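You operate a simulated robot arm through the tools that you are given. There is no shell and no other tool. Be economical: measure what you need, move in short steps, check, and stop when the job is done.

You run a simulated two-armed robot. Do the job below in one go: nothing can be reset, and whatever is moved stays where it is left.

Task
Lock both guard latches, then give the fan a trial run.
Fine: fan isolator on, one start, stop it, isolator off again. Where these are worked on the way, their far stop is far enough and under half their travel is too little: fan isolator.

It is judged by the outcome, as a careful person would: the job done as asked, and still so three seconds after it is handed in. It fails if anything else is knocked over, pushed out of place, dropped, spilled or broken.

Robot
Two 7-joint arms with fingered hands on one trunk, on a base that drives. Base frame: it is fixed to the floor where the robot stands at the start and does not move with it; the origin is under the middle of the robot, x ahead of it, y to its left, z up. Units: m, rad, N and s.
The left shoulder is at the start at [0.07, 0.125, 1.283], the right one opposite. With the tool pointing down near the work surface each hand reaches from about 0.1 to 0.6 m from the robot's upright axis, wherever it stands, measured 20 degrees to its own side. Places, roughly: black guard latch [0.6, -0.2, 1.3]; fan isolator [0.3, 0.1, 0.8]; guard panel [0.6, -0.2, 1.1]; motor start button [0.4, 0.1, 0.6]; motor stop button [0.4, 0.1, 0.6]; yellow guard latch [0.6, -0.2, 0.9]. Payload 3.7 kg a hand.
The TCP of each hand is the grasp point between the finger pads, 0.025 m short of the fingertips. In the tool frame z runs along the fingers and y along their closing line. The gripper opens to 0.088 m. The gripper's body begins 0.029 m behind the TCP. The gripper is a hand of 5 fingers: y runs from the thumb to the fingers, the wrist lies at [-0.013, -0.097, -0.162] in the tool frame, and closing takes about 1.5 s.
Orientation is told as [roll, pitch, yaw] about the base's x, y, z axes, in that order, counted from this pose: with the fingers straight down and the wrist toward the robot, the tool's x, y and z point along [0, 1, 0], [1, 0, 0] and [0, 0, -1] of the base frame.

Tools
- The arms move only by the tool drive_tool. It takes "left_commands", "right_commands" or both (then of equal length, played together; a hand with none holds still); each is a list of rows, each a list of 6 numbers: the shift along the tool's x, y, z in units of 150 mm (1.0 is 150 mm), then the turn, a rotation vector about the tool's x, y, z in units of 180 degrees (1.0 is 180 degrees). In form: [[dx, dy, dz, wx, wy, wz], ...]. A call has 1 to 20 rows; each row is the pose to reach, as a shift and turn from the pose commanded when the call began, along the tool's axes at that moment. "left_claw" and "right_claw" are, for a hand that has rows, the finger opening in m, from 0 to 0.088, set as the call begins (left out, the last holds). A call with a number of a shift or a turn outside -1 to 1 is refused whole. A row lasts 0.2 s, in which the tool goes at most 0.05 m and 0.15 rad; a call with a longer step from one row to the next is refused whole, and so is a gripper value outside its range. Where a pose cannot be reached the arm comes as near as it can. A force on the tool above 40 N (or 10 N above the force at the start of the call, whichever is more), or a blocked arm, ends the call early, and 0.2 s more pass. Each finger travels about 0.045 m/s and halts on what it meets, pressing with about 22 N; the grip force reading is that of the motor and also rises with nothing between the fingers. The clock runs only during rows and for 0.2 s after the last one: add rows that repeat a pose to give the fingers time. The reply holds the time, the measured pose of the TCP, the force on the tool along the base axes, the opening and the grip force, in the units named above and with some noise, with the torque about the TCP (base axes, N m) and any sound that the robot's microphone picked up.
- Cameras (640 x 400 px; columns grow to the right, rows downward): "scene" is now at [0.1529, 0.0093, 1.4598]; the picture's right is [0.16, -0.99, 0.00], its down [-0.33, -0.05, -0.94] and it looks along [0.93, 0.15, -0.33] (base axes); focal length 214 px, centre (320, 200). "left" rides on the left gripper at [-0.059, -0.079, -0.105] in its tool frame; the picture's right is [-0.73, -0.32, 0.61], its down [0.62, -0.68, 0.38] and it looks along [0.29, 0.66, 0.70] (tool axes); focal length 234 px, centre (320, 200). "right" rides on the right gripper at [0.059, -0.079, -0.105] in its tool frame; the picture's right is [-0.73, 0.32, -0.61], its down [-0.62, -0.68, 0.38] and it looks along [-0.29, 0.66, 0.70] (tool axes); focal length 234 px, centre (320, 200). There is no depth. A picture from a camera that has moved, and an enlarged one, comes with that camera's place and axes in the base frame and with its lens. The place of the scene camera against the robot may be out by one fixed shift of up to 0.018 m in any direction.
- snapshot(camera): a new picture of that camera. It takes no simulated time.
- raise_lower(by): slides the trunk up (or, below 0, down) by that many m; the arms and the scene camera ride with it, the base frame stays. It gives what a move gives, with no picture.
- steer(legs): drives the robot by 1 to 6 legs, each [ahead, left, turn to the left] in m, m and rad, along the robot's own axes; the way and the turn of a leg run together, so that a leg with both is an arc; at most 1.5 m and 3.142 rad a leg. The arms and the cameras ride along, it lands a little off, and it stops where it bumps. It gives what a move gives.
- move_fingers(index, middle, ring, little, thumb_bend, thumb_turn, hand): sets how far each is bent, from 0 (flat) to 1 (curled in); at 0.3 the hand is open as for a grip, at 0.7 the pads meet at the TCP. One left out holds its place. A second passes; each finger stops where it meets its share of the squeeze, and holds until it gets a number again. A gripper value or a shape takes the hand back. It gives what a move gives, with no picture; readings hold the bend of each and the force on index, middle, ring, little, thumb and palm. thumb_turn goes from beside the hand (0) to across from the fingers (1), as for a grip.
- preshape(shape, hand): the hand has 5 fingers and takes this shape, open, in about a second: jaw (thumb against the fingers, like two jaws); tri (thumb and two fingers); tip (a fingertip pinch); poke (one finger out to press); point (the index stretched); flat (the hand flat); cup (the hand cupped); fist (a fist). The gripper value then closes the fingers along that shape, each until it touches; the sizes above hold for jaw. It gives what a move gives, with no picture.
- turn_head(pan, tilt): turns the head with the scene camera to pan (to the left, within 1.396 rad either way) and tilt (down, from -0.506 to 1.204), counted from straight ahead of the robot. It gives what a move gives.
- inspect(camera, box): a new picture of the part [left, top, right, bottom] of that camera's present view, enlarged. It takes no simulated time.
- finish_job(): hands the job in; it is judged then, once.

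Work in short steps. Places have to be worked out from the pictures, the camera data and where the tool is seen: move nearer, look again, correct. Check each grasp and each placing, and mend what went wrong. You have 120 turns and 108 pictures in all, those below and enlarged ones among them. Open the grippers and draw the arms clear of the work before you hand the job in, unless the task says otherwise; then end with one line.

The tools are called by a JSON object that holds its "op" and its "data". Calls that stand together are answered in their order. drive_tool: Moves the arms, as the interface text tells. Its arguments: {"type":"object","properties":{"left_commands":{"type":"array"},"left_claw":{"type":"number"},"right_commands":{"type":"array"},"right_claw":{"type":"number"}},"required":[]} The other tools are called the same way: raise_lower (by) slides the trunk up or down; preshape (shape, hand) gives the hand a shape; move_fingers (index, middle, ring, little, thumb_bend, thumb_turn, hand) moves the fingers one by one; steer (legs) drives the base; turn_head (pan, tilt) turns the head that bears the scene camera; snapshot (camera) takes a picture; inspect (camera, box) takes an enlarged picture of a part of a camera's view; finish_job () hands the job in.

At the start:

```text
time_s: 0.0
left_tool_pos: [0.3322, 0.15, 1.5493]
left_orientation: [-0.002, -0.003, 0.002]
left_ft_force: [-0.8, -0.4, -0.5]
left_ft_torque: [0.03, -0.02, 0.03]
left_opening: 0.0877
left_finger_force: 0.2
left_shape: jaw
left_bend: [0.3, 0.3, 0.3, 0.3, 0.3, 0.98]
left_finger forces: [0.0, 0.0, 0.0, 0.0, 0.1, 0.0]
right_tool_pos: [0.435, -0.2415, 1.5082]
right_orientation: [0.001, 0.0, 0.0]
right_ft_force: [0.4, 0.9, 0.8]
right_ft_torque: [0.02, -0.02, 0.03]
right_opening: 0.0881
right_finger_force: 0.0
right_shape: jaw
right_bend: [0.3, 0.3, 0.3, 0.3, 0.3, 0.98]
right_finger forces: [0.0, 0.1, 0.0, 0.0, 0.0, 0.1]
trunk travel left (down, up): [-0.3, 0.115]
robot x, y, heading: [-0.0001, -0.0021, -0.002]
head pan, tilt: [0.157, 0.337]
```

scene: 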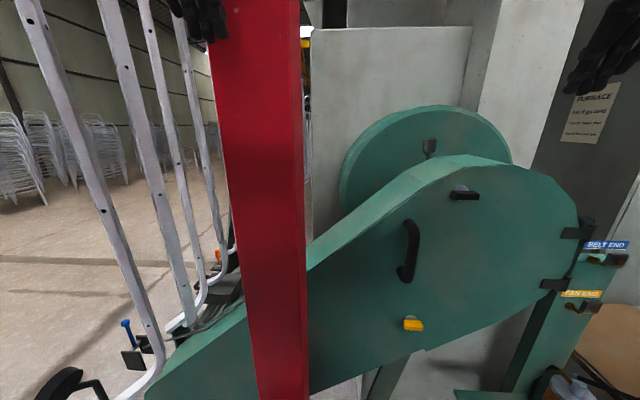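
right: 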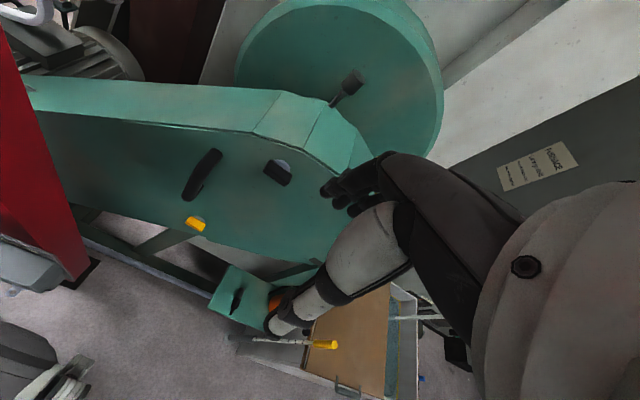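
left: 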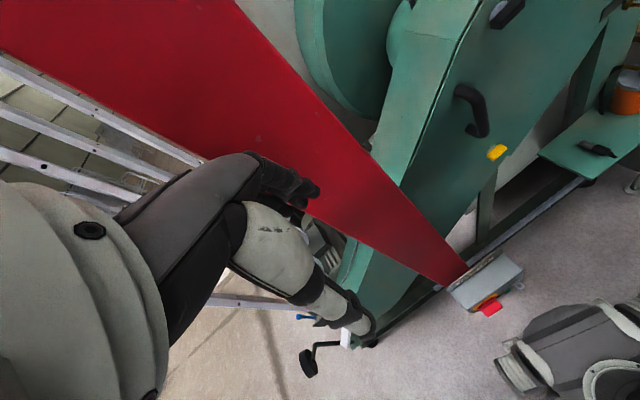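

The pictures show the green belt guard with a black and a yellow latch and a red post with a box at its foot. I look closer at the latches and the box.

{"op": "inspect", "data": {"camera": "scene", "box": [380, 160, 640, 340]}}

{"op": "turn_head", "data": {"pan": 0.3, "tilt": 1.1}}

{"op": "snapshot", "data": {"camera": "scene"}}

```text
2.22 times, centred on (510, 250) of scene
camera zoom: at [0.1529, 0.0093, 1.4598], right [0.16, -0.99, 0.0], down [-0.33, -0.05, -0.94], along [0.93, 0.15, -0.33], focal length 477 px, centre (-102, 89)
```

zoom: 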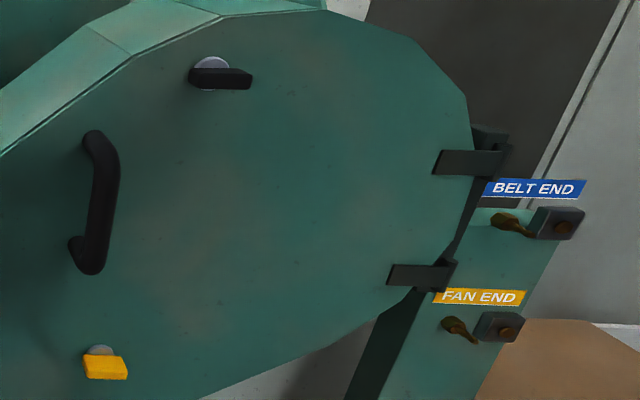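

```text
time_s: 1.1
left_tool_pos: [0.3336, 0.1497, 1.5502]
left_orientation: [-0.001, -0.003, 0.002]
left_ft_force: [-1.0, -0.7, -0.6]
left_ft_torque: [0.01, 0.0, -0.02]
left_opening: 0.0877
left_finger_force: 0.1
left_shape: jaw
left_bend: [0.3, 0.3, 0.3, 0.3, 0.3, 0.98]
left_finger forces: [0.1, 0.0, 0.1, 0.1, 0.1, 0.0]
right_tool_pos: [0.4353, -0.2413, 1.5076]
right_orientation: [0.001, 0.0, 0.0]
right_ft_force: [-0.2, -0.8, 0.9]
right_ft_torque: [-0.02, 0.0, 0.02]
right_opening: 0.0876
right_finger_force: 0.0
right_shape: jaw
right_bend: [0.3, 0.3, 0.3, 0.3, 0.3, 0.98]
right_finger forces: [0.0, 0.0, 0.0, 0.1, 0.0, 0.1]
trunk travel left (down, up): [-0.3, 0.115]
robot x, y, heading: [-0.002, -0.0005, 0.002]
head pan, tilt: [0.3, 1.1]
```

```text
103 pictures are left
camera scene: at [0.1327, 0.0142, 1.4095], right [0.26, -0.97, 0.0], down [-0.77, -0.21, -0.61], along [0.59, 0.16, -0.8], focal length 214 px, centre (320, 200)
```

scene: 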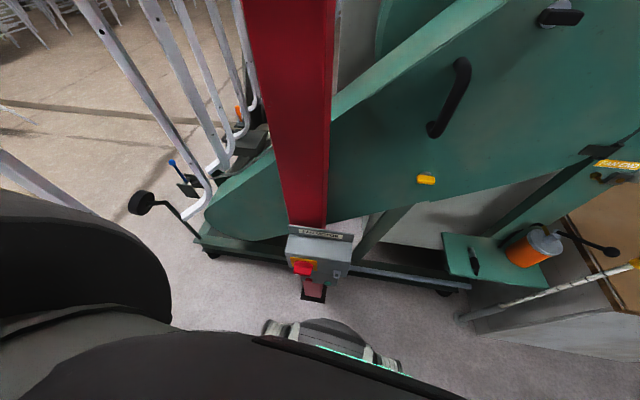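

The box on the red post seems to hold the isolator and buttons. I zoom in on it, and on the FAN/BELT END levers.

{"op": "inspect", "data": {"camera": "scene", "box": [260, 210, 380, 310]}}

{"op": "inspect", "data": {"camera": "scene", "box": [400, 0, 640, 280]}}

{"op": "inspect", "data": {"camera": "left", "box": [410, 230, 570, 330]}}

```text
4.00 times, centred on (320, 260) of scene
camera zoom: at [0.1327, 0.0142, 1.4095], right [0.26, -0.97, 0.0], down [-0.77, -0.21, -0.61], along [0.59, 0.16, -0.8], focal length 858 px, centre (320, -40)
```

zoom: 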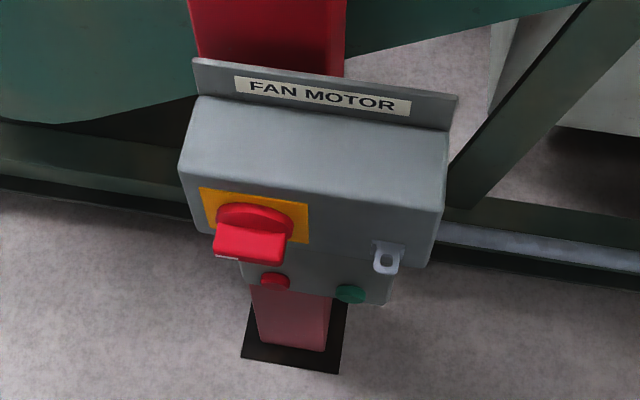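

```text
1.43 times, centred on (520, 140) of scene
camera zoom: at [0.1327, 0.0142, 1.4095], right [0.26, -0.97, 0.0], down [-0.77, -0.21, -0.61], along [0.59, 0.16, -0.8], focal length 306 px, centre (34, 286)
```

zoom: 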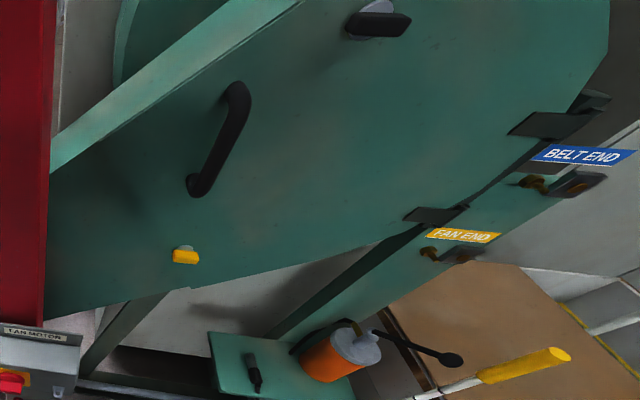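

```text
4.00 times, centred on (490, 280) of left
camera zoom: at [0.2538, 0.0909, 1.6551], right [-0.32, -0.73, -0.61], down [-0.68, 0.62, -0.39], along [0.66, 0.29, -0.7], focal length 937 px, centre (-360, -120)
```

zoom: 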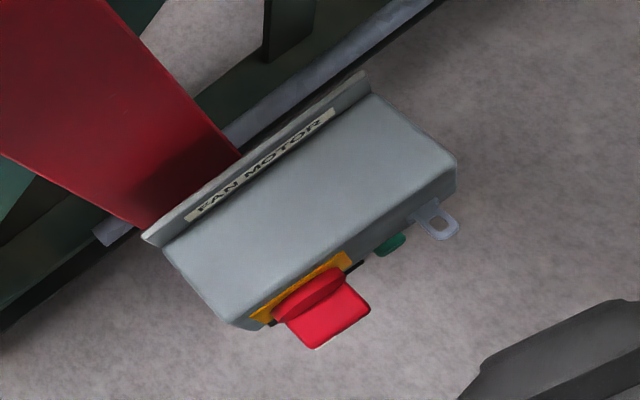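

Box: "FAN MOTOR", red rotary handle on yellow plate, red and green buttons beneath. Now I need the latch details (which way is locked), so I look back up and zoom in.

{"op": "turn_head", "data": {"pan": -0.4, "tilt": 0.5}}

{"op": "snapshot", "data": {"camera": "scene"}}

{"op": "inspect", "data": {"camera": "right", "box": [150, 120, 310, 240]}}

```text
time_s: 2.2
left_tool_pos: [0.3323, 0.1494, 1.5502]
left_orientation: [-0.002, -0.002, 0.002]
left_ft_force: [-0.1, -0.4, 0.3]
left_ft_torque: [-0.01, -0.02, 0.0]
left_opening: 0.0876
left_finger_force: 0.0
left_shape: jaw
left_bend: [0.3, 0.3, 0.3, 0.3, 0.3, 0.98]
left_finger forces: [0.1, 0.1, 0.0, 0.0, 0.1, 0.0]
right_tool_pos: [0.4347, -0.241, 1.5077]
right_orientation: [-0.001, -0.001, -0.001]
right_ft_force: [-0.6, 1.0, -0.2]
right_ft_torque: [-0.05, 0.01, 0.01]
right_opening: 0.0876
right_finger_force: 0.1
right_shape: jaw
right_bend: [0.3, 0.3, 0.3, 0.3, 0.3, 0.98]
right_finger forces: [0.1, 0.0, 0.1, 0.1, 0.0, 0.1]
trunk travel left (down, up): [-0.3, 0.115]
robot x, y, heading: [-0.0032, 0.0024, -0.002]
head pan, tilt: [-0.4, 0.499]
```

```text
99 pictures are left
camera scene: at [0.1446, -0.0406, 1.4448], right [-0.39, -0.92, 0.0], down [-0.44, 0.19, -0.88], along [0.81, -0.34, -0.48], focal length 214 px, centre (320, 200)
```

scene: 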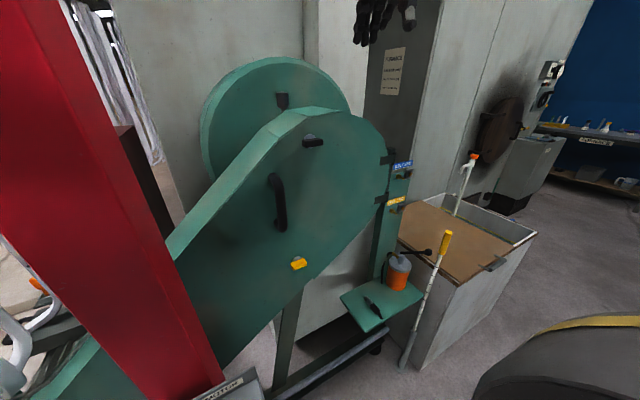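

```text
3.33 times, centred on (230, 180) of right
camera zoom: at [0.3571, -0.182, 1.6143], right [0.32, -0.73, 0.61], down [-0.68, -0.62, -0.38], along [0.66, -0.29, -0.7], focal length 781 px, centre (620, 267)
```

zoom: 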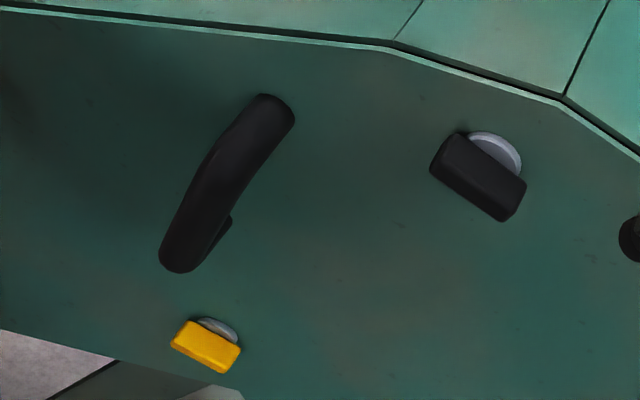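

Both latch bars lie level on round discs; I zoom further for any marks.

{"op": "inspect", "data": {"camera": "scene", "box": [290, 125, 340, 160]}}

{"op": "inspect", "data": {"camera": "scene", "box": [275, 245, 325, 280]}}

{"op": "inspect", "data": {"camera": "scene", "box": [360, 140, 430, 190]}}

```text
11.43 times, centred on (315, 142) of scene
camera zoom: at [0.1446, -0.0406, 1.4448], right [-0.39, -0.92, 0.0], down [-0.44, 0.19, -0.88], along [0.81, -0.34, -0.48], focal length 2451 px, centre (377, 857)
```

zoom: 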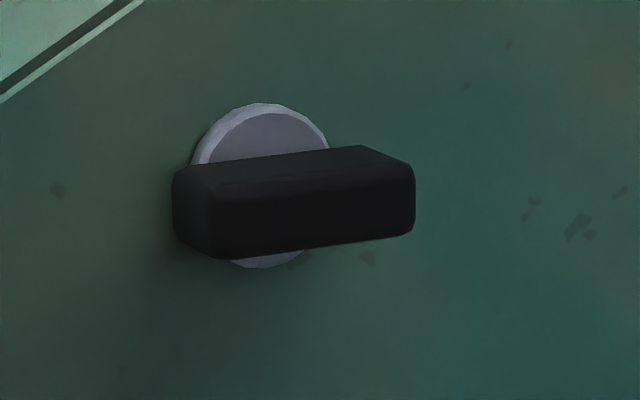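

```text
11.43 times, centred on (300, 262) of scene
camera zoom: at [0.1446, -0.0406, 1.4448], right [-0.39, -0.92, 0.0], down [-0.44, 0.19, -0.88], along [0.81, -0.34, -0.48], focal length 2451 px, centre (549, -514)
```

zoom: 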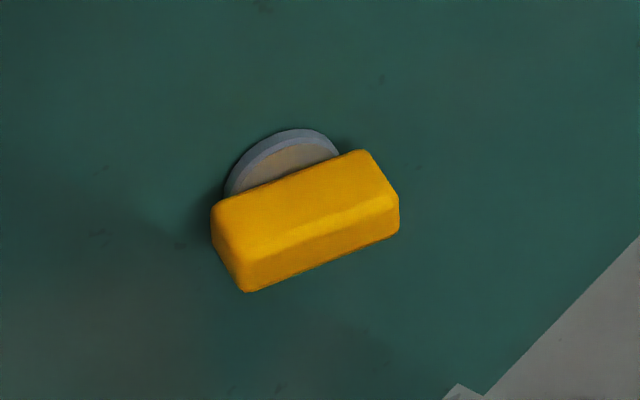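

```text
8.00 times, centred on (395, 165) of scene
camera zoom: at [0.1446, -0.0406, 1.4448], right [-0.39, -0.92, 0.0], down [-0.44, 0.19, -0.88], along [0.81, -0.34, -0.48], focal length 1716 px, centre (-280, 480)
```

zoom: 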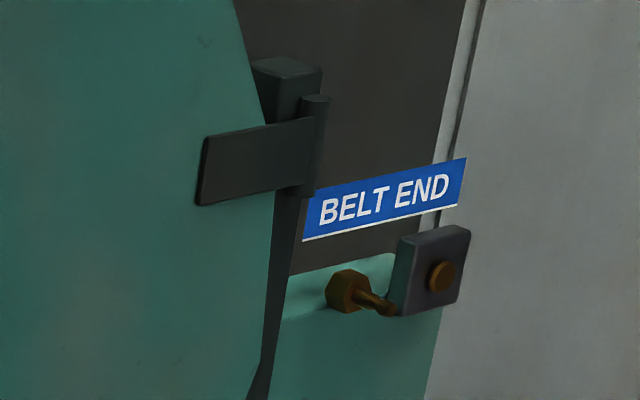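

Triangulating wrist and scene views puts black latch near [0.59,-0.21,1.35] and yellow near [0.60,-0.16,0.99], bars level, about 46 × 16 mm. I turn the right hand to point forward in front of the black latch, well short of it.

{"op": "drive_tool", "data": {"right_commands": [[0.018, -0.014, 0.06, -0.0455, 0, 0], [0.036, -0.027, 0.12, -0.091, 0, 0], [0.055, -0.04, 0.18, -0.1364, 0, 0], [0.073, -0.055, 0.24, -0.1818, 0, 0], [0.09, -0.07, 0.3, -0.2273, 0, 0], [0.11, -0.08, 0.36, -0.2727, 0, 0], [0.127, -0.095, 0.42, -0.3182, 0, 0], [0.145, -0.11, 0.48, -0.3636, 0, 0], [0.164, -0.12, 0.54, -0.409, 0, 0], [0.18, -0.135, 0.6, -0.4545, 0, 0], [0.2, -0.15, 0.66, -0.5, 0, 0]]}}

{"op": "snapshot", "data": {"camera": "right"}}

{"op": "snapshot", "data": {"camera": "scene"}}

```text
time_s: 4.6
left_tool_pos: [0.334, 0.1511, 1.5503]
left_orientation: [-0.002, 0.001, 0.002]
left_ft_force: [0.4, 0.0, 0.3]
left_ft_torque: [-0.01, 0.04, -0.01]
left_opening: 0.0874
left_finger_force: 0.2
left_shape: jaw
left_bend: [0.3, 0.3, 0.3, 0.3, 0.3, 0.98]
left_finger forces: [0.0, 0.1, 0.1, 0.0, 0.0, 0.0]
right_tool_pos: [0.4849, -0.2225, 1.4129]
right_orientation: [1.943, -1.57, -1.943]
right_ft_force: [-0.2, -0.8, -0.2]
right_ft_torque: [0.06, 0.01, 0.01]
right_opening: 0.0877
right_finger_force: 0.1
right_shape: jaw
right_bend: [0.3, 0.3, 0.3, 0.3, 0.3, 0.98]
right_finger forces: [0.0, 0.1, 0.0, 0.0, 0.0, 0.0]
right hand out of reach, approached as far as the arm can: row 7, 8, 9, 10, 11
trunk travel left (down, up): [-0.3, 0.115]
robot x, y, heading: [0.0007, 0.0002, -0.005]
head pan, tilt: [-0.4, 0.499]
```

```text
94 pictures are left
camera right: at [0.3797, -0.1619, 1.3357], right [-0.61, -0.73, 0.32], down [0.38, -0.62, -0.68], along [0.7, -0.29, 0.66], focal length 234 px, centre (320, 200)
```

right: 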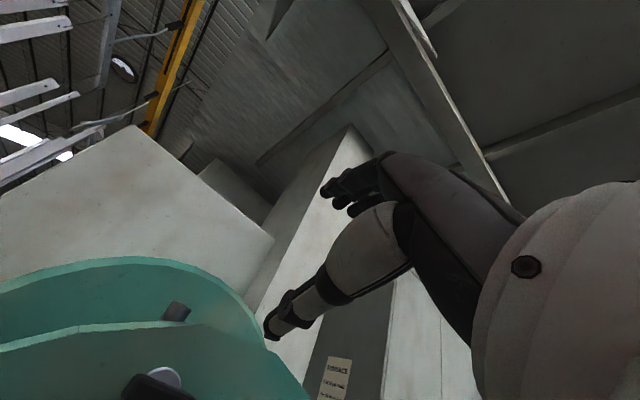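

```text
93 pictures are left
camera scene: at [0.146, -0.0404, 1.4446], right [-0.39, -0.92, 0.0], down [-0.44, 0.19, -0.88], along [0.81, -0.34, -0.48], focal length 214 px, centre (320, 200)
```

scene: 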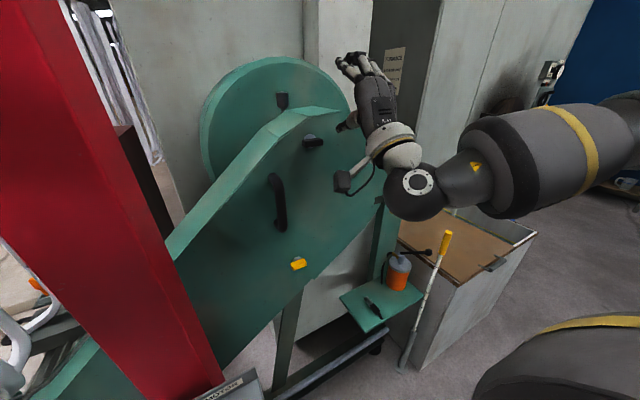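

The hand points forward but is at the inner limit of its reach. I back the base 0.12 m for room and look again.

{"op": "steer", "data": {"legs": [[-0.12, 0, 0]]}}

{"op": "snapshot", "data": {"camera": "right"}}

{"op": "snapshot", "data": {"camera": "scene"}}

```text
time_s: 5.8
left_tool_pos: [0.214, 0.1492, 1.5492]
left_orientation: [-0.003, 0.0, 0.004]
left_ft_force: [-0.4, -0.4, 0.2]
left_ft_torque: [-0.01, -0.03, -0.04]
left_opening: 0.0878
left_finger_force: 0.2
left_shape: jaw
left_bend: [0.3, 0.3, 0.3, 0.3, 0.3, 0.98]
left_finger forces: [0.0, 0.0, 0.0, 0.0, 0.0, 0.1]
right_tool_pos: [0.363, -0.2223, 1.4137]
right_orientation: [2.873, -1.571, -2.874]
right_ft_force: [-0.2, -0.6, -0.1]
right_ft_torque: [0.02, 0.01, -0.01]
right_opening: 0.0876
right_finger_force: 0.1
right_shape: jaw
right_bend: [0.3, 0.3, 0.3, 0.3, 0.3, 0.98]
right_finger forces: [0.1, 0.0, 0.0, 0.0, 0.0, 0.0]
trunk travel left (down, up): [-0.3, 0.115]
robot x, y, heading: [-0.12, 0.001, -0.002]
head pan, tilt: [-0.4, 0.499]
```

```text
92 pictures are left
camera right: at [0.2593, -0.1623, 1.3363], right [-0.61, -0.73, 0.32], down [0.38, -0.62, -0.68], along [0.7, -0.29, 0.66], focal length 234 px, centre (320, 200)
```

right: 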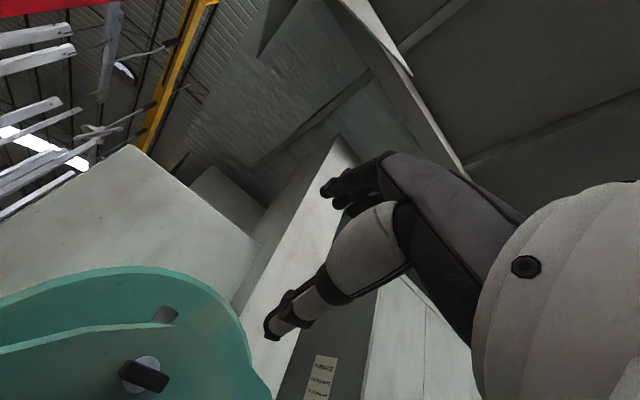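

```text
91 pictures are left
camera scene: at [0.0254, -0.0408, 1.4447], right [-0.39, -0.92, 0.0], down [-0.44, 0.19, -0.88], along [0.81, -0.34, -0.48], focal length 214 px, centre (320, 200)
```

scene: 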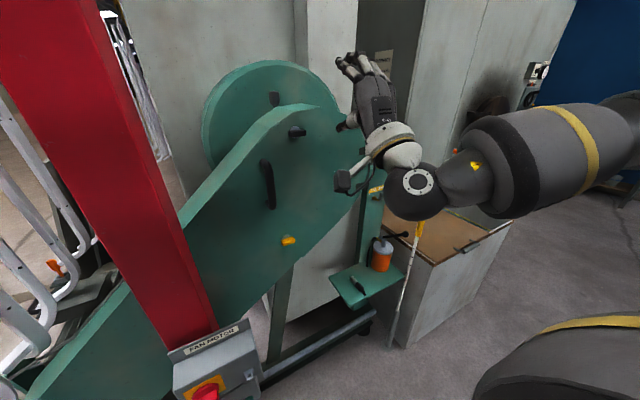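

Two wrist views give black bar centre ≈ [0.623,-0.216,1.314]; yellow ≈ [0.625,-0.161,0.939]. I check whether the guard panel is fully shut and the bar's tilt.

{"op": "inspect", "data": {"camera": "scene", "box": [160, 90, 380, 270]}}

{"op": "inspect", "data": {"camera": "right", "box": [80, 300, 280, 400]}}

{"op": "snapshot", "data": {"camera": "left"}}

```text
2.22 times, centred on (270, 180) of scene
camera zoom: at [0.0254, -0.0408, 1.4447], right [-0.39, -0.92, 0.0], down [-0.44, 0.19, -0.88], along [0.81, -0.34, -0.48], focal length 477 px, centre (431, 244)
```

zoom: 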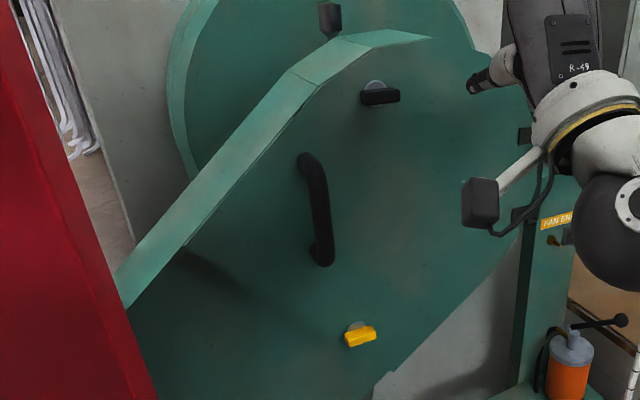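

```text
3.20 times, centred on (180, 350) of right
camera zoom: at [0.2593, -0.1623, 1.3363], right [-0.61, -0.73, 0.32], down [0.38, -0.62, -0.68], along [0.7, -0.29, 0.66], focal length 749 px, centre (768, -280)
```

zoom: 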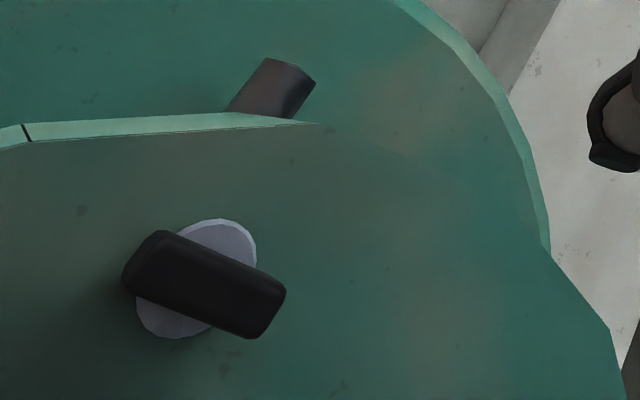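

```text
88 pictures are left
camera left: at [0.1348, 0.0908, 1.6548], right [-0.32, -0.73, -0.61], down [-0.68, 0.62, -0.38], along [0.66, 0.29, -0.7], focal length 234 px, centre (320, 200)
```

left: 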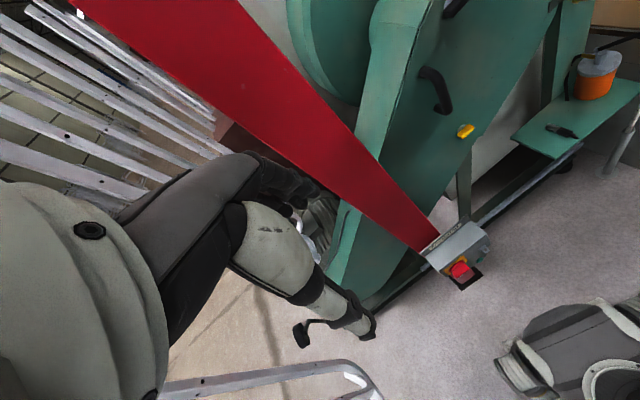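

The bar is level, the panel looks shut, and the whole guard seems yawed about 5°. I bring the hand in front of the black latch, short of contact.

{"op": "drive_tool", "data": {"right_commands": [[0.007, -0.11, 0.16, 0, 0.005, 0], [0.014, -0.22, 0.33, 0, 0.01, 0], [0.02, -0.33, 0.5, 0, 0.015, 0], [0.027, -0.44, 0.67, 0, 0.02, 0], [0.034, -0.55, 0.84, 0, 0.025, 0], [0.04, -0.667, 1.0, 0, 0.03, 0], [0.04, -0.667, 1.0, 0, 0.03, 0]]}}

{"op": "snapshot", "data": {"camera": "right"}}

{"op": "inspect", "data": {"camera": "scene", "box": [200, 50, 440, 200]}}

```text
time_s: 7.4
left_tool_pos: [0.213, 0.1504, 1.5501]
left_orientation: [-0.002, -0.002, 0.002]
left_ft_force: [0.7, 0.5, -0.1]
left_ft_torque: [-0.03, -0.02, -0.01]
left_opening: 0.0874
left_finger_force: 0.0
left_shape: jaw
left_bend: [0.3, 0.3, 0.3, 0.3, 0.3, 0.98]
left_finger forces: [0.1, 0.1, 0.1, 0.0, 0.1, 0.0]
right_tool_pos: [0.5121, -0.216, 1.3131]
right_orientation: [2.983, -1.568, -2.887]
right_ft_force: [-0.3, -0.4, 0.0]
right_ft_torque: [-0.03, 0.02, -0.04]
right_opening: 0.088
right_finger_force: 0.1
right_shape: jaw
right_bend: [0.3, 0.3, 0.3, 0.3, 0.3, 0.98]
right_finger forces: [0.1, 0.0, 0.0, 0.1, 0.0, 0.1]
trunk travel left (down, up): [-0.3, 0.115]
robot x, y, heading: [-0.1173, -0.0004, 0.001]
head pan, tilt: [-0.4, 0.499]
```

```text
87 pictures are left
camera right: at [0.4028, -0.1669, 1.2366], right [-0.54, -0.78, 0.32], down [0.44, -0.58, -0.68], along [0.72, -0.22, 0.66], focal length 234 px, centre (320, 200)
```

right: 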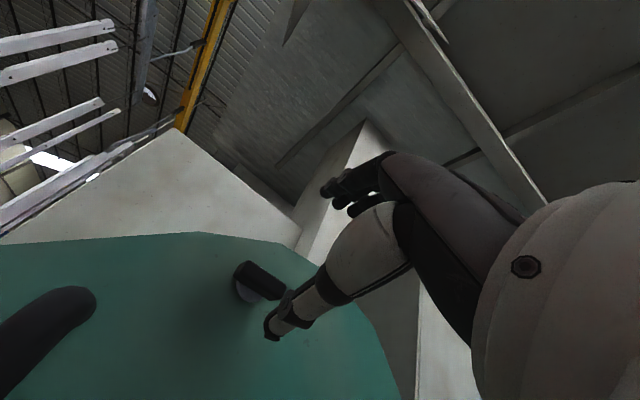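

```text
2.67 times, centred on (320, 125) of scene
camera zoom: at [0.0247, -0.0408, 1.445], right [-0.39, -0.92, 0.0], down [-0.44, 0.19, -0.88], along [0.81, -0.34, -0.48], focal length 572 px, centre (320, 400)
```

zoom: 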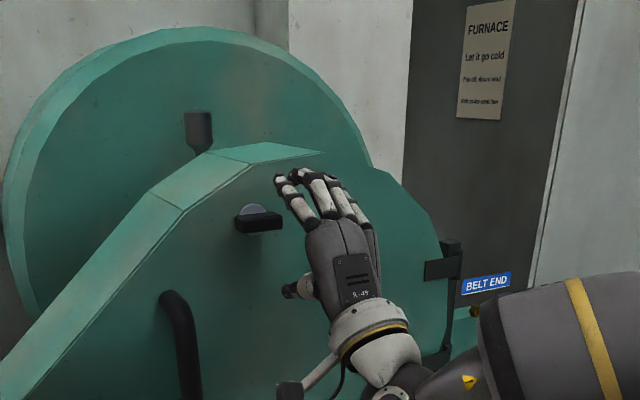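

The hand is aligned with the black bar (third view agrees: [0.625,-0.217,1.312]). I advance with the fingers open so the bar sits between thumb and fingers.

{"op": "drive_tool", "data": {"right_commands": [[-0.013, 0, 0.13, 0, 0, 0], [-0.026, 0, 0.26, 0, 0, 0], [-0.039, 0, 0.39, 0, 0, 0], [-0.05, 0, 0.5, 0, 0, 0], [-0.06, 0, 0.58, 0, 0, 0], [-0.065, 0, 0.64, 0, 0, 0], [-0.065, 0, 0.64, 0, 0, 0]]}}

{"op": "inspect", "data": {"camera": "right", "box": [160, 130, 480, 400]}}

{"op": "inspect", "data": {"camera": "scene", "box": [240, 80, 400, 180]}}

```text
time_s: 9.0
left_tool_pos: [0.2132, 0.1507, 1.5507]
left_orientation: [-0.003, 0.0, 0.002]
left_ft_force: [0.0, 0.2, 0.3]
left_ft_torque: [0.0, 0.02, 0.01]
left_opening: 0.0876
left_finger_force: 0.1
left_shape: jaw
left_bend: [0.3, 0.3, 0.3, 0.3, 0.3, 0.98]
left_finger forces: [0.0, 0.0, 0.0, 0.0, 0.0, 0.0]
right_tool_pos: [0.6113, -0.2167, 1.3145]
right_orientation: [2.439, -1.571, -2.347]
right_ft_force: [0.6, 0.5, -0.4]
right_ft_torque: [0.02, 0.0, 0.0]
right_opening: 0.0878
right_finger_force: 0.1
right_shape: jaw
right_bend: [0.3, 0.3, 0.3, 0.3, 0.3, 0.98]
right_finger forces: [0.1, 0.1, 0.0, 0.1, 0.1, 0.0]
trunk travel left (down, up): [-0.3, 0.115]
robot x, y, heading: [-0.116, -0.0011, 0.001]
head pan, tilt: [-0.4, 0.499]
```

```text
1.48 times, centred on (320, 265) of right
camera zoom: at [0.5009, -0.1674, 1.2367], right [-0.54, -0.78, 0.32], down [0.44, -0.58, -0.68], along [0.72, -0.22, 0.66], focal length 347 px, centre (320, 104)
```

zoom: 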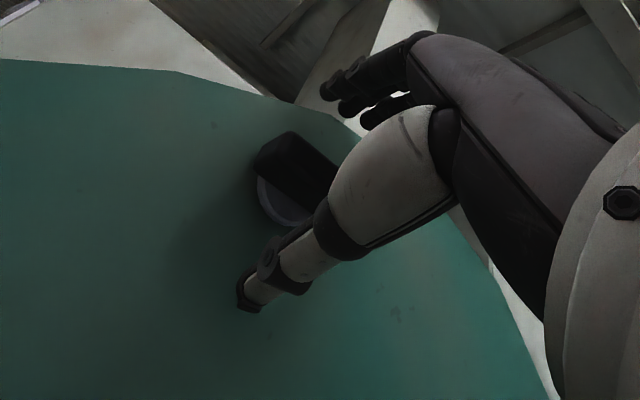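

```text
4.00 times, centred on (320, 130) of scene
camera zoom: at [0.0253, -0.0409, 1.4449], right [-0.39, -0.92, 0.0], down [-0.44, 0.19, -0.88], along [0.81, -0.34, -0.48], focal length 858 px, centre (320, 480)
```

zoom: 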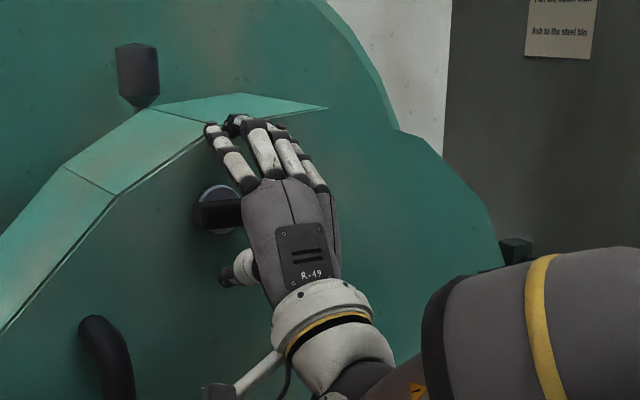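

No contact and the bar lies between thumb and fingers. I close the grip on it.

{"op": "drive_tool", "data": {"right_commands": [[0, 0, 0, 0, 0, 0], [0, 0, 0, 0, 0, 0], [0, 0, 0, 0, 0, 0], [0, 0, 0, 0, 0, 0], [0, 0, 0, 0, 0, 0], [0, 0, 0, 0, 0, 0], [0, 0, 0, 0, 0, 0], [0, 0, 0, 0, 0, 0], [0, 0, 0, 0, 0, 0]], "right_claw": 0.0}}

{"op": "inspect", "data": {"camera": "right", "box": [160, 130, 480, 400]}}

{"op": "inspect", "data": {"camera": "scene", "box": [240, 80, 400, 180]}}

```text
time_s: 11.0
left_tool_pos: [0.2145, 0.1491, 1.5507]
left_orientation: [-0.001, 0.0, 0.002]
left_ft_force: [0.3, 0.4, -0.2]
left_ft_torque: [0.02, 0.0, 0.02]
left_opening: 0.0873
left_finger_force: 0.0
left_shape: jaw
left_bend: [0.3, 0.3, 0.3, 0.3, 0.3, 0.98]
left_finger forces: [0.1, 0.0, 0.1, 0.1, 0.0, 0.0]
right_tool_pos: [0.6111, -0.2164, 1.3142]
right_orientation: [2.113, -1.57, -2.019]
right_ft_force: [0.6, 0.0, -0.2]
right_ft_torque: [-0.04, 0.01, -0.02]
right_opening: 0.011
right_finger_force: 22.5
right_shape: jaw
right_bend: [0.71, 0.68, 0.68, 0.7, 0.75, 1.0]
right_finger forces: [11.0, 5.5, 2.3, 0.0, 19.8, 0.1]
trunk travel left (down, up): [-0.3, 0.115]
robot x, y, heading: [-0.1181, 0.0003, 0.002]
head pan, tilt: [-0.4, 0.499]
```

```text
1.48 times, centred on (320, 265) of right
camera zoom: at [0.5011, -0.1672, 1.2364], right [-0.54, -0.78, 0.32], down [0.44, -0.58, -0.68], along [0.72, -0.22, 0.66], focal length 347 px, centre (320, 104)
```

zoom: 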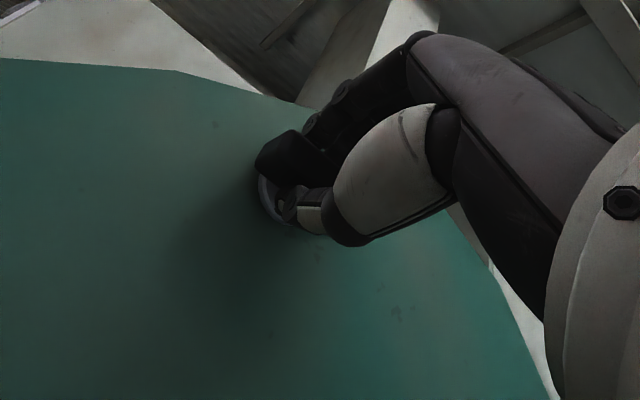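

```text
4.00 times, centred on (320, 130) of scene
camera zoom: at [0.0258, -0.0408, 1.4448], right [-0.39, -0.92, 0.0], down [-0.44, 0.19, -0.88], along [0.81, -0.34, -0.48], focal length 858 px, centre (320, 480)
```

zoom: 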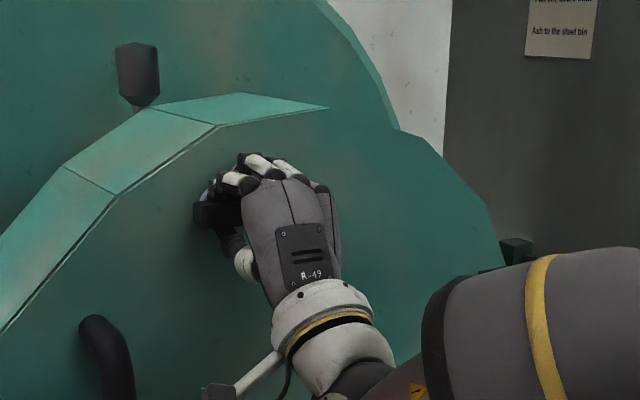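

Firm hold: index and thumb loaded, 11 mm bar. I try a small clockwise turn and watch the torque.

{"op": "drive_tool", "data": {"right_commands": [[0, 0, 0, 0, 0, 0.03], [0, 0, 0, 0, 0, 0.06], [0, 0, 0, 0, 0, 0.09], [0, 0, 0, 0, 0, 0.09]]}}

{"op": "inspect", "data": {"camera": "scene", "box": [240, 80, 400, 180]}}

```text
time_s: 12.0
left_tool_pos: [0.2142, 0.1496, 1.5513]
left_orientation: [0.0, -0.001, 0.003]
left_ft_force: [0.4, -0.4, -0.9]
left_ft_torque: [0.01, -0.03, 0.02]
left_opening: 0.0878
left_finger_force: 0.0
left_shape: jaw
left_bend: [0.3, 0.3, 0.3, 0.3, 0.3, 0.98]
left_finger forces: [0.0, 0.0, 0.1, 0.0, 0.1, 0.1]
right_tool_pos: [0.6106, -0.2169, 1.3145]
right_orientation: [1.578, -1.286, -1.483]
right_ft_force: [1.4, -3.9, 2.4]
right_ft_torque: [-0.01, -0.06, -0.08]
right_opening: 0.0106
right_finger_force: 21.8
right_shape: jaw
right_bend: [0.71, 0.68, 0.68, 0.7, 0.75, 1.0]
right_finger forces: [12.3, 6.9, 3.0, 0.0, 19.2, 0.1]
trunk travel left (down, up): [-0.3, 0.115]
robot x, y, heading: [-0.12, -0.0007, -0.0]
head pan, tilt: [-0.4, 0.499]
```

```text
4.00 times, centred on (320, 130) of scene
camera zoom: at [0.0254, -0.0414, 1.4448], right [-0.39, -0.92, 0.0], down [-0.44, 0.19, -0.88], along [0.81, -0.34, -0.48], focal length 858 px, centre (320, 480)
```

zoom: 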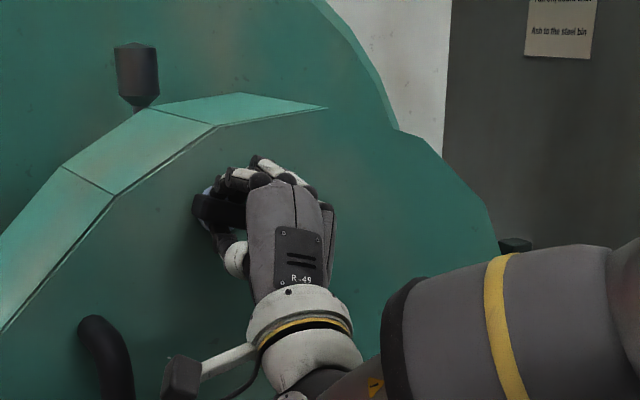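

The bar turns clockwise with little torque. I continue in steps.

{"op": "drive_tool", "data": {"right_commands": [[0, 0, 0, 0, 0, 0.03], [0, 0, 0, 0, 0, 0.06], [0, 0, 0, 0, 0, 0.09], [0, 0, 0, 0, 0, 0.12], [0, 0, 0, 0, 0, 0.15], [0, 0, 0, 0, 0, 0.15]]}}

{"op": "inspect", "data": {"camera": "scene", "box": [240, 80, 400, 180]}}

```text
time_s: 13.4
left_tool_pos: [0.2138, 0.1488, 1.5508]
left_orientation: [0.0, 0.0, 0.002]
left_ft_force: [0.1, 0.6, -0.4]
left_ft_torque: [-0.01, -0.02, -0.02]
left_opening: 0.0874
left_finger_force: 0.1
left_shape: jaw
left_bend: [0.3, 0.3, 0.3, 0.3, 0.3, 0.98]
left_finger forces: [0.1, 0.0, 0.0, 0.1, 0.1, 0.1]
right_tool_pos: [0.6109, -0.2193, 1.3147]
right_orientation: [1.565, -0.815, -1.474]
right_ft_force: [2.0, -8.9, 0.8]
right_ft_torque: [-0.02, -0.08, -0.19]
right_opening: 0.0104
right_finger_force: 21.6
right_shape: jaw
right_bend: [0.65, 0.67, 0.66, 0.7, 0.75, 1.0]
right_finger forces: [13.8, 7.7, 3.3, 0.0, 18.1, 0.1]
trunk travel left (down, up): [-0.3, 0.115]
robot x, y, heading: [-0.1195, 0.0033, 0.001]
head pan, tilt: [-0.4, 0.499]
```

```text
4.00 times, centred on (320, 130) of scene
camera zoom: at [0.0258, -0.0423, 1.4447], right [-0.39, -0.92, 0.0], down [-0.44, 0.19, -0.88], along [0.81, -0.34, -0.48], focal length 858 px, centre (320, 480)
```

zoom: 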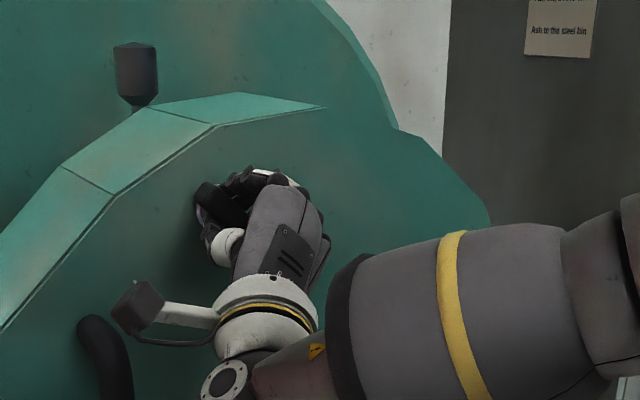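

Smooth turning, ~43° so far, with slight sideways load; I follow it a little to the right and go on.

{"op": "drive_tool", "data": {"right_commands": [[-0.01, 0.01, 0, 0, 0, 0.03], [-0.02, 0.02, 0, 0, 0, 0.06], [-0.02, 0.02, 0, 0, 0, 0.09], [-0.02, 0.02, 0, 0, 0, 0.12], [-0.02, 0.02, 0, 0, 0, 0.15], [-0.02, 0.02, 0, 0, 0, 0.15]]}}

{"op": "inspect", "data": {"camera": "scene", "box": [240, 80, 400, 180]}}

```text
time_s: 14.3
left_tool_pos: [0.2142, 0.1494, 1.5503]
left_orientation: [0.002, -0.001, 0.002]
left_ft_force: [-0.9, 0.2, 0.3]
left_ft_torque: [0.02, 0.02, 0.01]
left_opening: 0.0877
left_finger_force: 0.1
left_shape: jaw
left_bend: [0.3, 0.3, 0.3, 0.3, 0.3, 0.98]
left_finger forces: [0.0, 0.0, 0.0, 0.0, 0.1, 0.0]
right_tool_pos: [0.5955, -0.2189, 1.3329]
right_orientation: [1.519, -0.535, -1.448]
right_ft_force: [0.7, -0.3, -22.4]
right_ft_torque: [0.06, 0.14, 0.1]
right_opening: 0.0089
right_finger_force: 21.4
right_shape: jaw
right_bend: [0.72, 0.72, 0.7, 0.7, 0.69, 1.0]
right_finger forces: [6.0, 2.7, 2.7, 8.8, 24.4, 0.1]
right hand out of reach, approached as far as the arm can: row 1, 2, 3, 4
trunk travel left (down, up): [-0.3, 0.115]
robot x, y, heading: [-0.1179, 0.0041, 0.004]
head pan, tilt: [-0.4, 0.499]
stopped in row 4 (right hand): the force on the tool passed its limit (the readings are from after the stop); the commanded pose is now the measured one
```

```text
4.00 times, centred on (320, 130) of scene
camera zoom: at [0.0261, -0.0409, 1.4449], right [-0.39, -0.92, 0.0], down [-0.44, 0.19, -0.88], along [0.81, -0.34, -0.48], focal length 858 px, centre (320, 480)
```

zoom: 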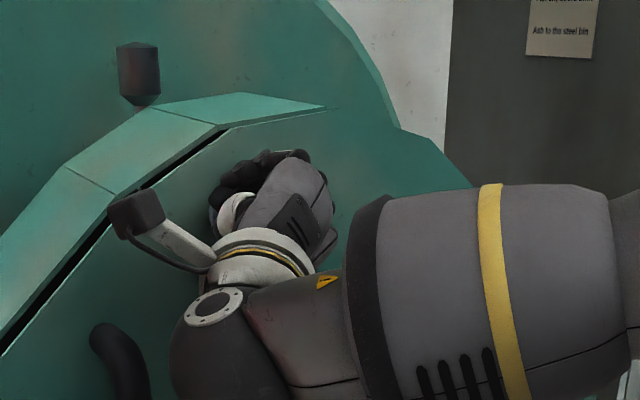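

The arm ran out of reach past ~60° and tugged the panel slightly open (a dark gap shows). I release, back off, and look.

{"op": "drive_tool", "data": {"right_commands": [[0, 0, 0, 0, 0, 0], [0, 0, 0, 0, 0, 0], [0, 0, 0, 0, 0, 0], [0, 0, 0, 0, 0, 0], [0, 0, 0, 0, 0, 0], [0, 0, 0, 0, 0, 0], [0, 0, 0, 0, 0, 0], [0, 0, 0, 0, 0, 0], [0, 0, -0.15, 0, 0, 0], [0, 0, -0.3, 0, 0, 0], [0, 0, -0.45, 0, 0, 0], [0, 0, -0.6, 0, 0, 0], [0, 0, -0.75, 0, 0, 0]], "right_claw": 0.088}}

{"op": "snapshot", "data": {"camera": "scene"}}

{"op": "snapshot", "data": {"camera": "right"}}

```text
time_s: 17.1
left_tool_pos: [0.2139, 0.1504, 1.5503]
left_orientation: [-0.001, -0.003, 0.002]
left_ft_force: [0.1, -1.0, -0.1]
left_ft_torque: [-0.01, -0.03, 0.01]
left_opening: 0.0877
left_finger_force: 0.1
left_shape: jaw
left_bend: [0.3, 0.3, 0.3, 0.3, 0.3, 0.98]
left_finger forces: [0.0, 0.0, 0.0, 0.0, 0.0, 0.1]
right_tool_pos: [0.4817, -0.2293, 1.3411]
right_orientation: [1.537, -0.534, -1.457]
right_ft_force: [-0.4, -1.0, -0.4]
right_ft_torque: [-0.03, 0.03, 0.01]
right_opening: 0.0878
right_finger_force: 0.1
right_shape: jaw
right_bend: [0.3, 0.3, 0.3, 0.3, 0.3, 0.98]
right_finger forces: [0.0, 0.0, 0.1, 0.0, 0.0, 0.1]
trunk travel left (down, up): [-0.3, 0.115]
robot x, y, heading: [-0.1203, 0.0014, -0.004]
head pan, tilt: [-0.4, 0.499]
```

```text
78 pictures are left
camera scene: at [0.0249, -0.0406, 1.4449], right [-0.39, -0.92, 0.0], down [-0.44, 0.19, -0.88], along [0.81, -0.34, -0.48], focal length 214 px, centre (320, 200)
```

scene: 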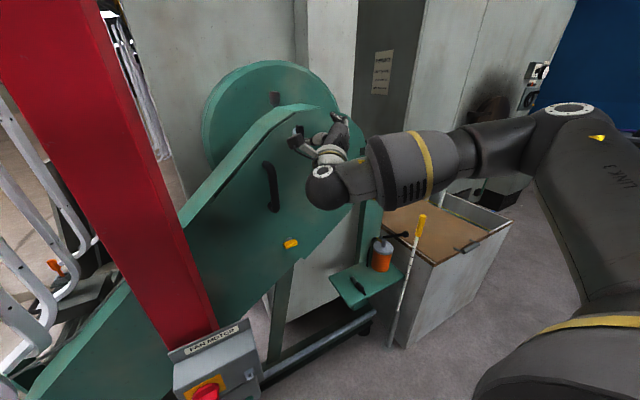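

```text
77 pictures are left
camera right: at [0.3681, -0.1414, 1.3569], right [-0.55, -0.7, -0.44], down [0.33, 0.3, -0.89], along [0.76, -0.64, 0.06], focal length 234 px, centre (320, 200)
```

right: 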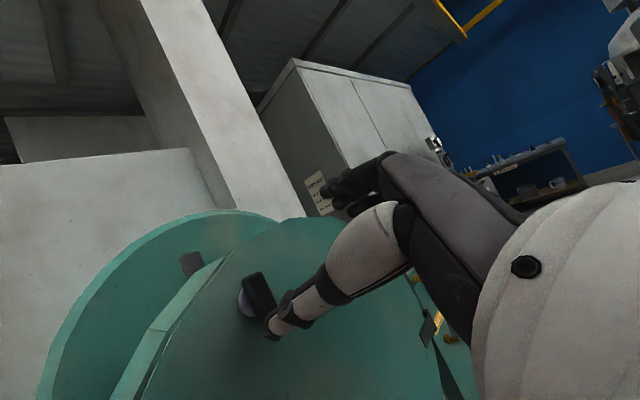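

I zoom in on the latch and the panel edge.

{"op": "inspect", "data": {"camera": "right", "box": [120, 200, 360, 400]}}

{"op": "inspect", "data": {"camera": "scene", "box": [170, 90, 350, 270]}}

```text
2.00 times, centred on (240, 300) of right
camera zoom: at [0.3681, -0.1414, 1.3569], right [-0.55, -0.7, -0.44], down [0.33, 0.3, -0.89], along [0.76, -0.64, 0.06], focal length 468 px, centre (480, 0)
```

zoom: 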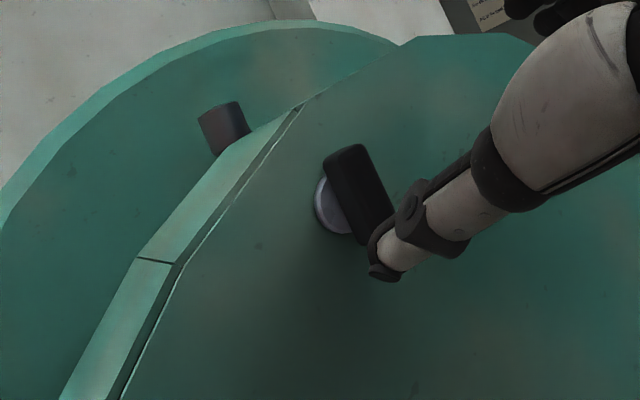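

```text
2.22 times, centred on (260, 180) of scene
camera zoom: at [0.0249, -0.0406, 1.4449], right [-0.39, -0.92, 0.0], down [-0.44, 0.19, -0.88], along [0.81, -0.34, -0.48], focal length 477 px, centre (453, 244)
```

zoom: 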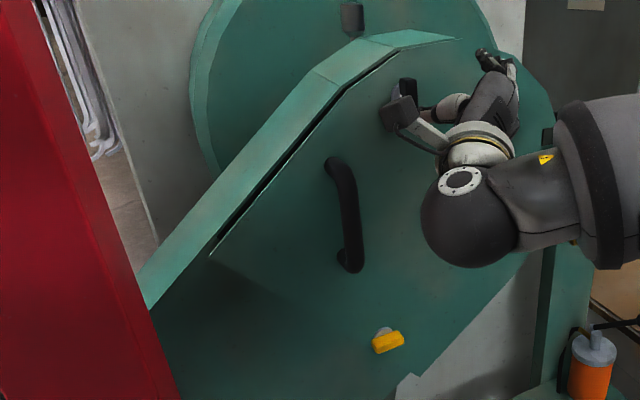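

The panel stands open about 2 cm, and the bar has turned roughly 65–70°. I level the hand again and shift to a spot between latch and handle, to push the panel shut with closed fingers.

{"op": "drive_tool", "data": {"right_commands": [[-0.014, -0.07, -0.05, 0, 0, -0.037], [-0.03, -0.14, -0.05, 0, 0, -0.074], [-0.045, -0.22, -0.05, 0, 0, -0.11], [-0.06, -0.3, -0.05, 0, 0, -0.147], [-0.075, -0.38, -0.05, 0, 0, -0.184], [-0.09, -0.46, 0, 0, 0, -0.22], [-0.105, -0.54, 0.03, 0, 0, -0.257], [-0.12, -0.62, 0.06, 0, 0, -0.294], [-0.14, -0.694, 0.1, 0, 0, -0.33], [-0.14, -0.694, 0.1, 0, 0, -0.33]], "right_claw": 0.0}}

{"op": "snapshot", "data": {"camera": "right"}}

{"op": "inspect", "data": {"camera": "scene", "box": [170, 70, 390, 250]}}

```text
time_s: 19.3
left_tool_pos: [0.2136, 0.1507, 1.5504]
left_orientation: [-0.002, 0.002, 0.002]
left_ft_force: [0.1, -0.5, -0.9]
left_ft_torque: [0.01, 0.02, 0.02]
left_opening: 0.0873
left_finger_force: 0.1
left_shape: jaw
left_bend: [0.3, 0.3, 0.3, 0.3, 0.3, 0.98]
left_finger forces: [0.1, 0.0, 0.0, 0.0, 0.0, 0.1]
right_tool_pos: [0.4862, -0.1499, 1.2702]
right_orientation: [-0.054, -1.541, 0.154]
right_ft_force: [0.3, 0.4, -0.1]
right_ft_torque: [0.02, -0.04, -0.01]
right_opening: 0.0
right_finger_force: 21.7
right_shape: jaw
right_bend: [0.7, 0.7, 0.7, 0.7, 0.37, 1.0]
right_finger forces: [0.0, 0.1, 0.0, 0.0, 0.0, 0.0]
trunk travel left (down, up): [-0.3, 0.115]
robot x, y, heading: [-0.1178, 0.002, -0.001]
head pan, tilt: [-0.4, 0.499]
```

```text
74 pictures are left
camera right: at [0.3753, -0.1017, 1.1963], right [-0.52, -0.78, 0.34], down [0.42, -0.59, -0.69], along [0.74, -0.22, 0.64], focal length 234 px, centre (320, 200)
```

right: 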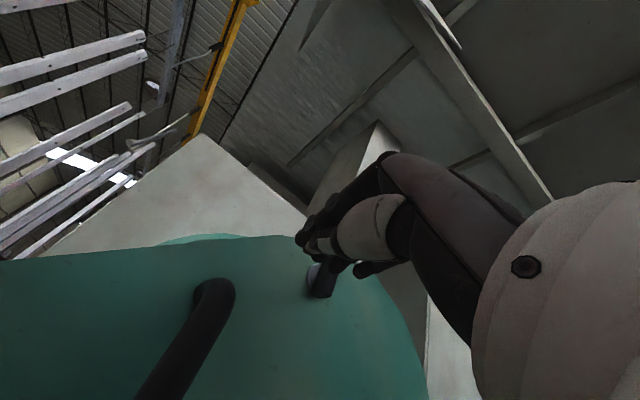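

```text
2.22 times, centred on (280, 160) of scene
camera zoom: at [0.0253, -0.0405, 1.4449], right [-0.39, -0.92, 0.0], down [-0.44, 0.19, -0.88], along [0.81, -0.34, -0.48], focal length 477 px, centre (409, 289)
```

zoom: 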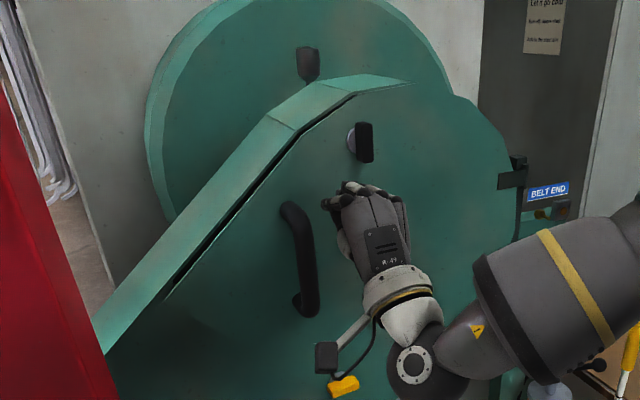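

The bar now looks upright, so the turn is nearly complete, but the panel is ajar. I push the panel gently shut, watching the force.

{"op": "drive_tool", "data": {"right_commands": [[-0.06, 0.08, 0.15, 0, 0, 0], [-0.12, 0.1, 0.3, 0, 0, 0], [-0.15, 0.1, 0.45, 0, 0, 0], [-0.16, 0.1, 0.6, 0, 0, 0], [-0.17, 0.1, 0.7, 0, 0, 0], [-0.17, 0.1, 0.78, 0, 0, 0], [-0.17, 0.1, 0.86, 0, 0, 0], [-0.17, 0.1, 0.92, 0, 0, 0], [-0.17, 0.1, 0.96, 0, 0, 0], [-0.17, 0.1, 1.0, 0, 0, 0]]}}

{"op": "inspect", "data": {"camera": "scene", "box": [170, 70, 390, 250]}}

```text
time_s: 21.5
left_tool_pos: [0.2089, 0.1514, 1.5499]
left_orientation: [-0.001, -0.005, 0.002]
left_ft_force: [0.1, 0.4, -0.1]
left_ft_torque: [0.03, 0.0, -0.01]
left_opening: 0.0875
left_finger_force: 0.0
left_shape: jaw
left_bend: [0.3, 0.3, 0.3, 0.3, 0.3, 0.98]
left_finger forces: [0.0, 0.0, 0.1, 0.0, 0.0, 0.0]
right_tool_pos: [0.6062, -0.1744, 1.3007]
right_orientation: [-0.032, -1.541, 0.138]
right_ft_force: [-35.7, 8.1, -12.1]
right_ft_torque: [0.02, 0.33, 0.01]
right_opening: 0.0
right_finger_force: 22.7
right_shape: jaw
right_bend: [0.7, 0.7, 0.7, 0.7, 0.37, 1.0]
right_finger forces: [0.1, 0.0, 0.0, 7.0, 52.9, 0.1]
right hand out of reach, approached as far as the arm can: row 5, 6, 7, 8, 9, 10
trunk travel left (down, up): [-0.3, 0.115]
robot x, y, heading: [-0.1213, 0.0014, 0.002]
head pan, tilt: [-0.4, 0.499]
```

```text
2.22 times, centred on (280, 160) of scene
camera zoom: at [0.0202, -0.0394, 1.4454], right [-0.39, -0.92, 0.0], down [-0.44, 0.19, -0.88], along [0.81, -0.34, -0.48], focal length 477 px, centre (409, 289)
```

zoom: 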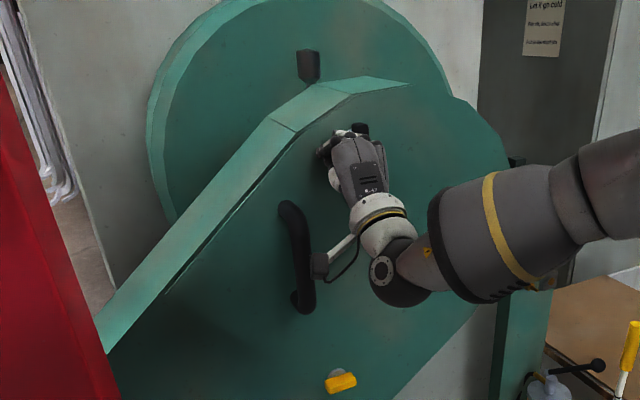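

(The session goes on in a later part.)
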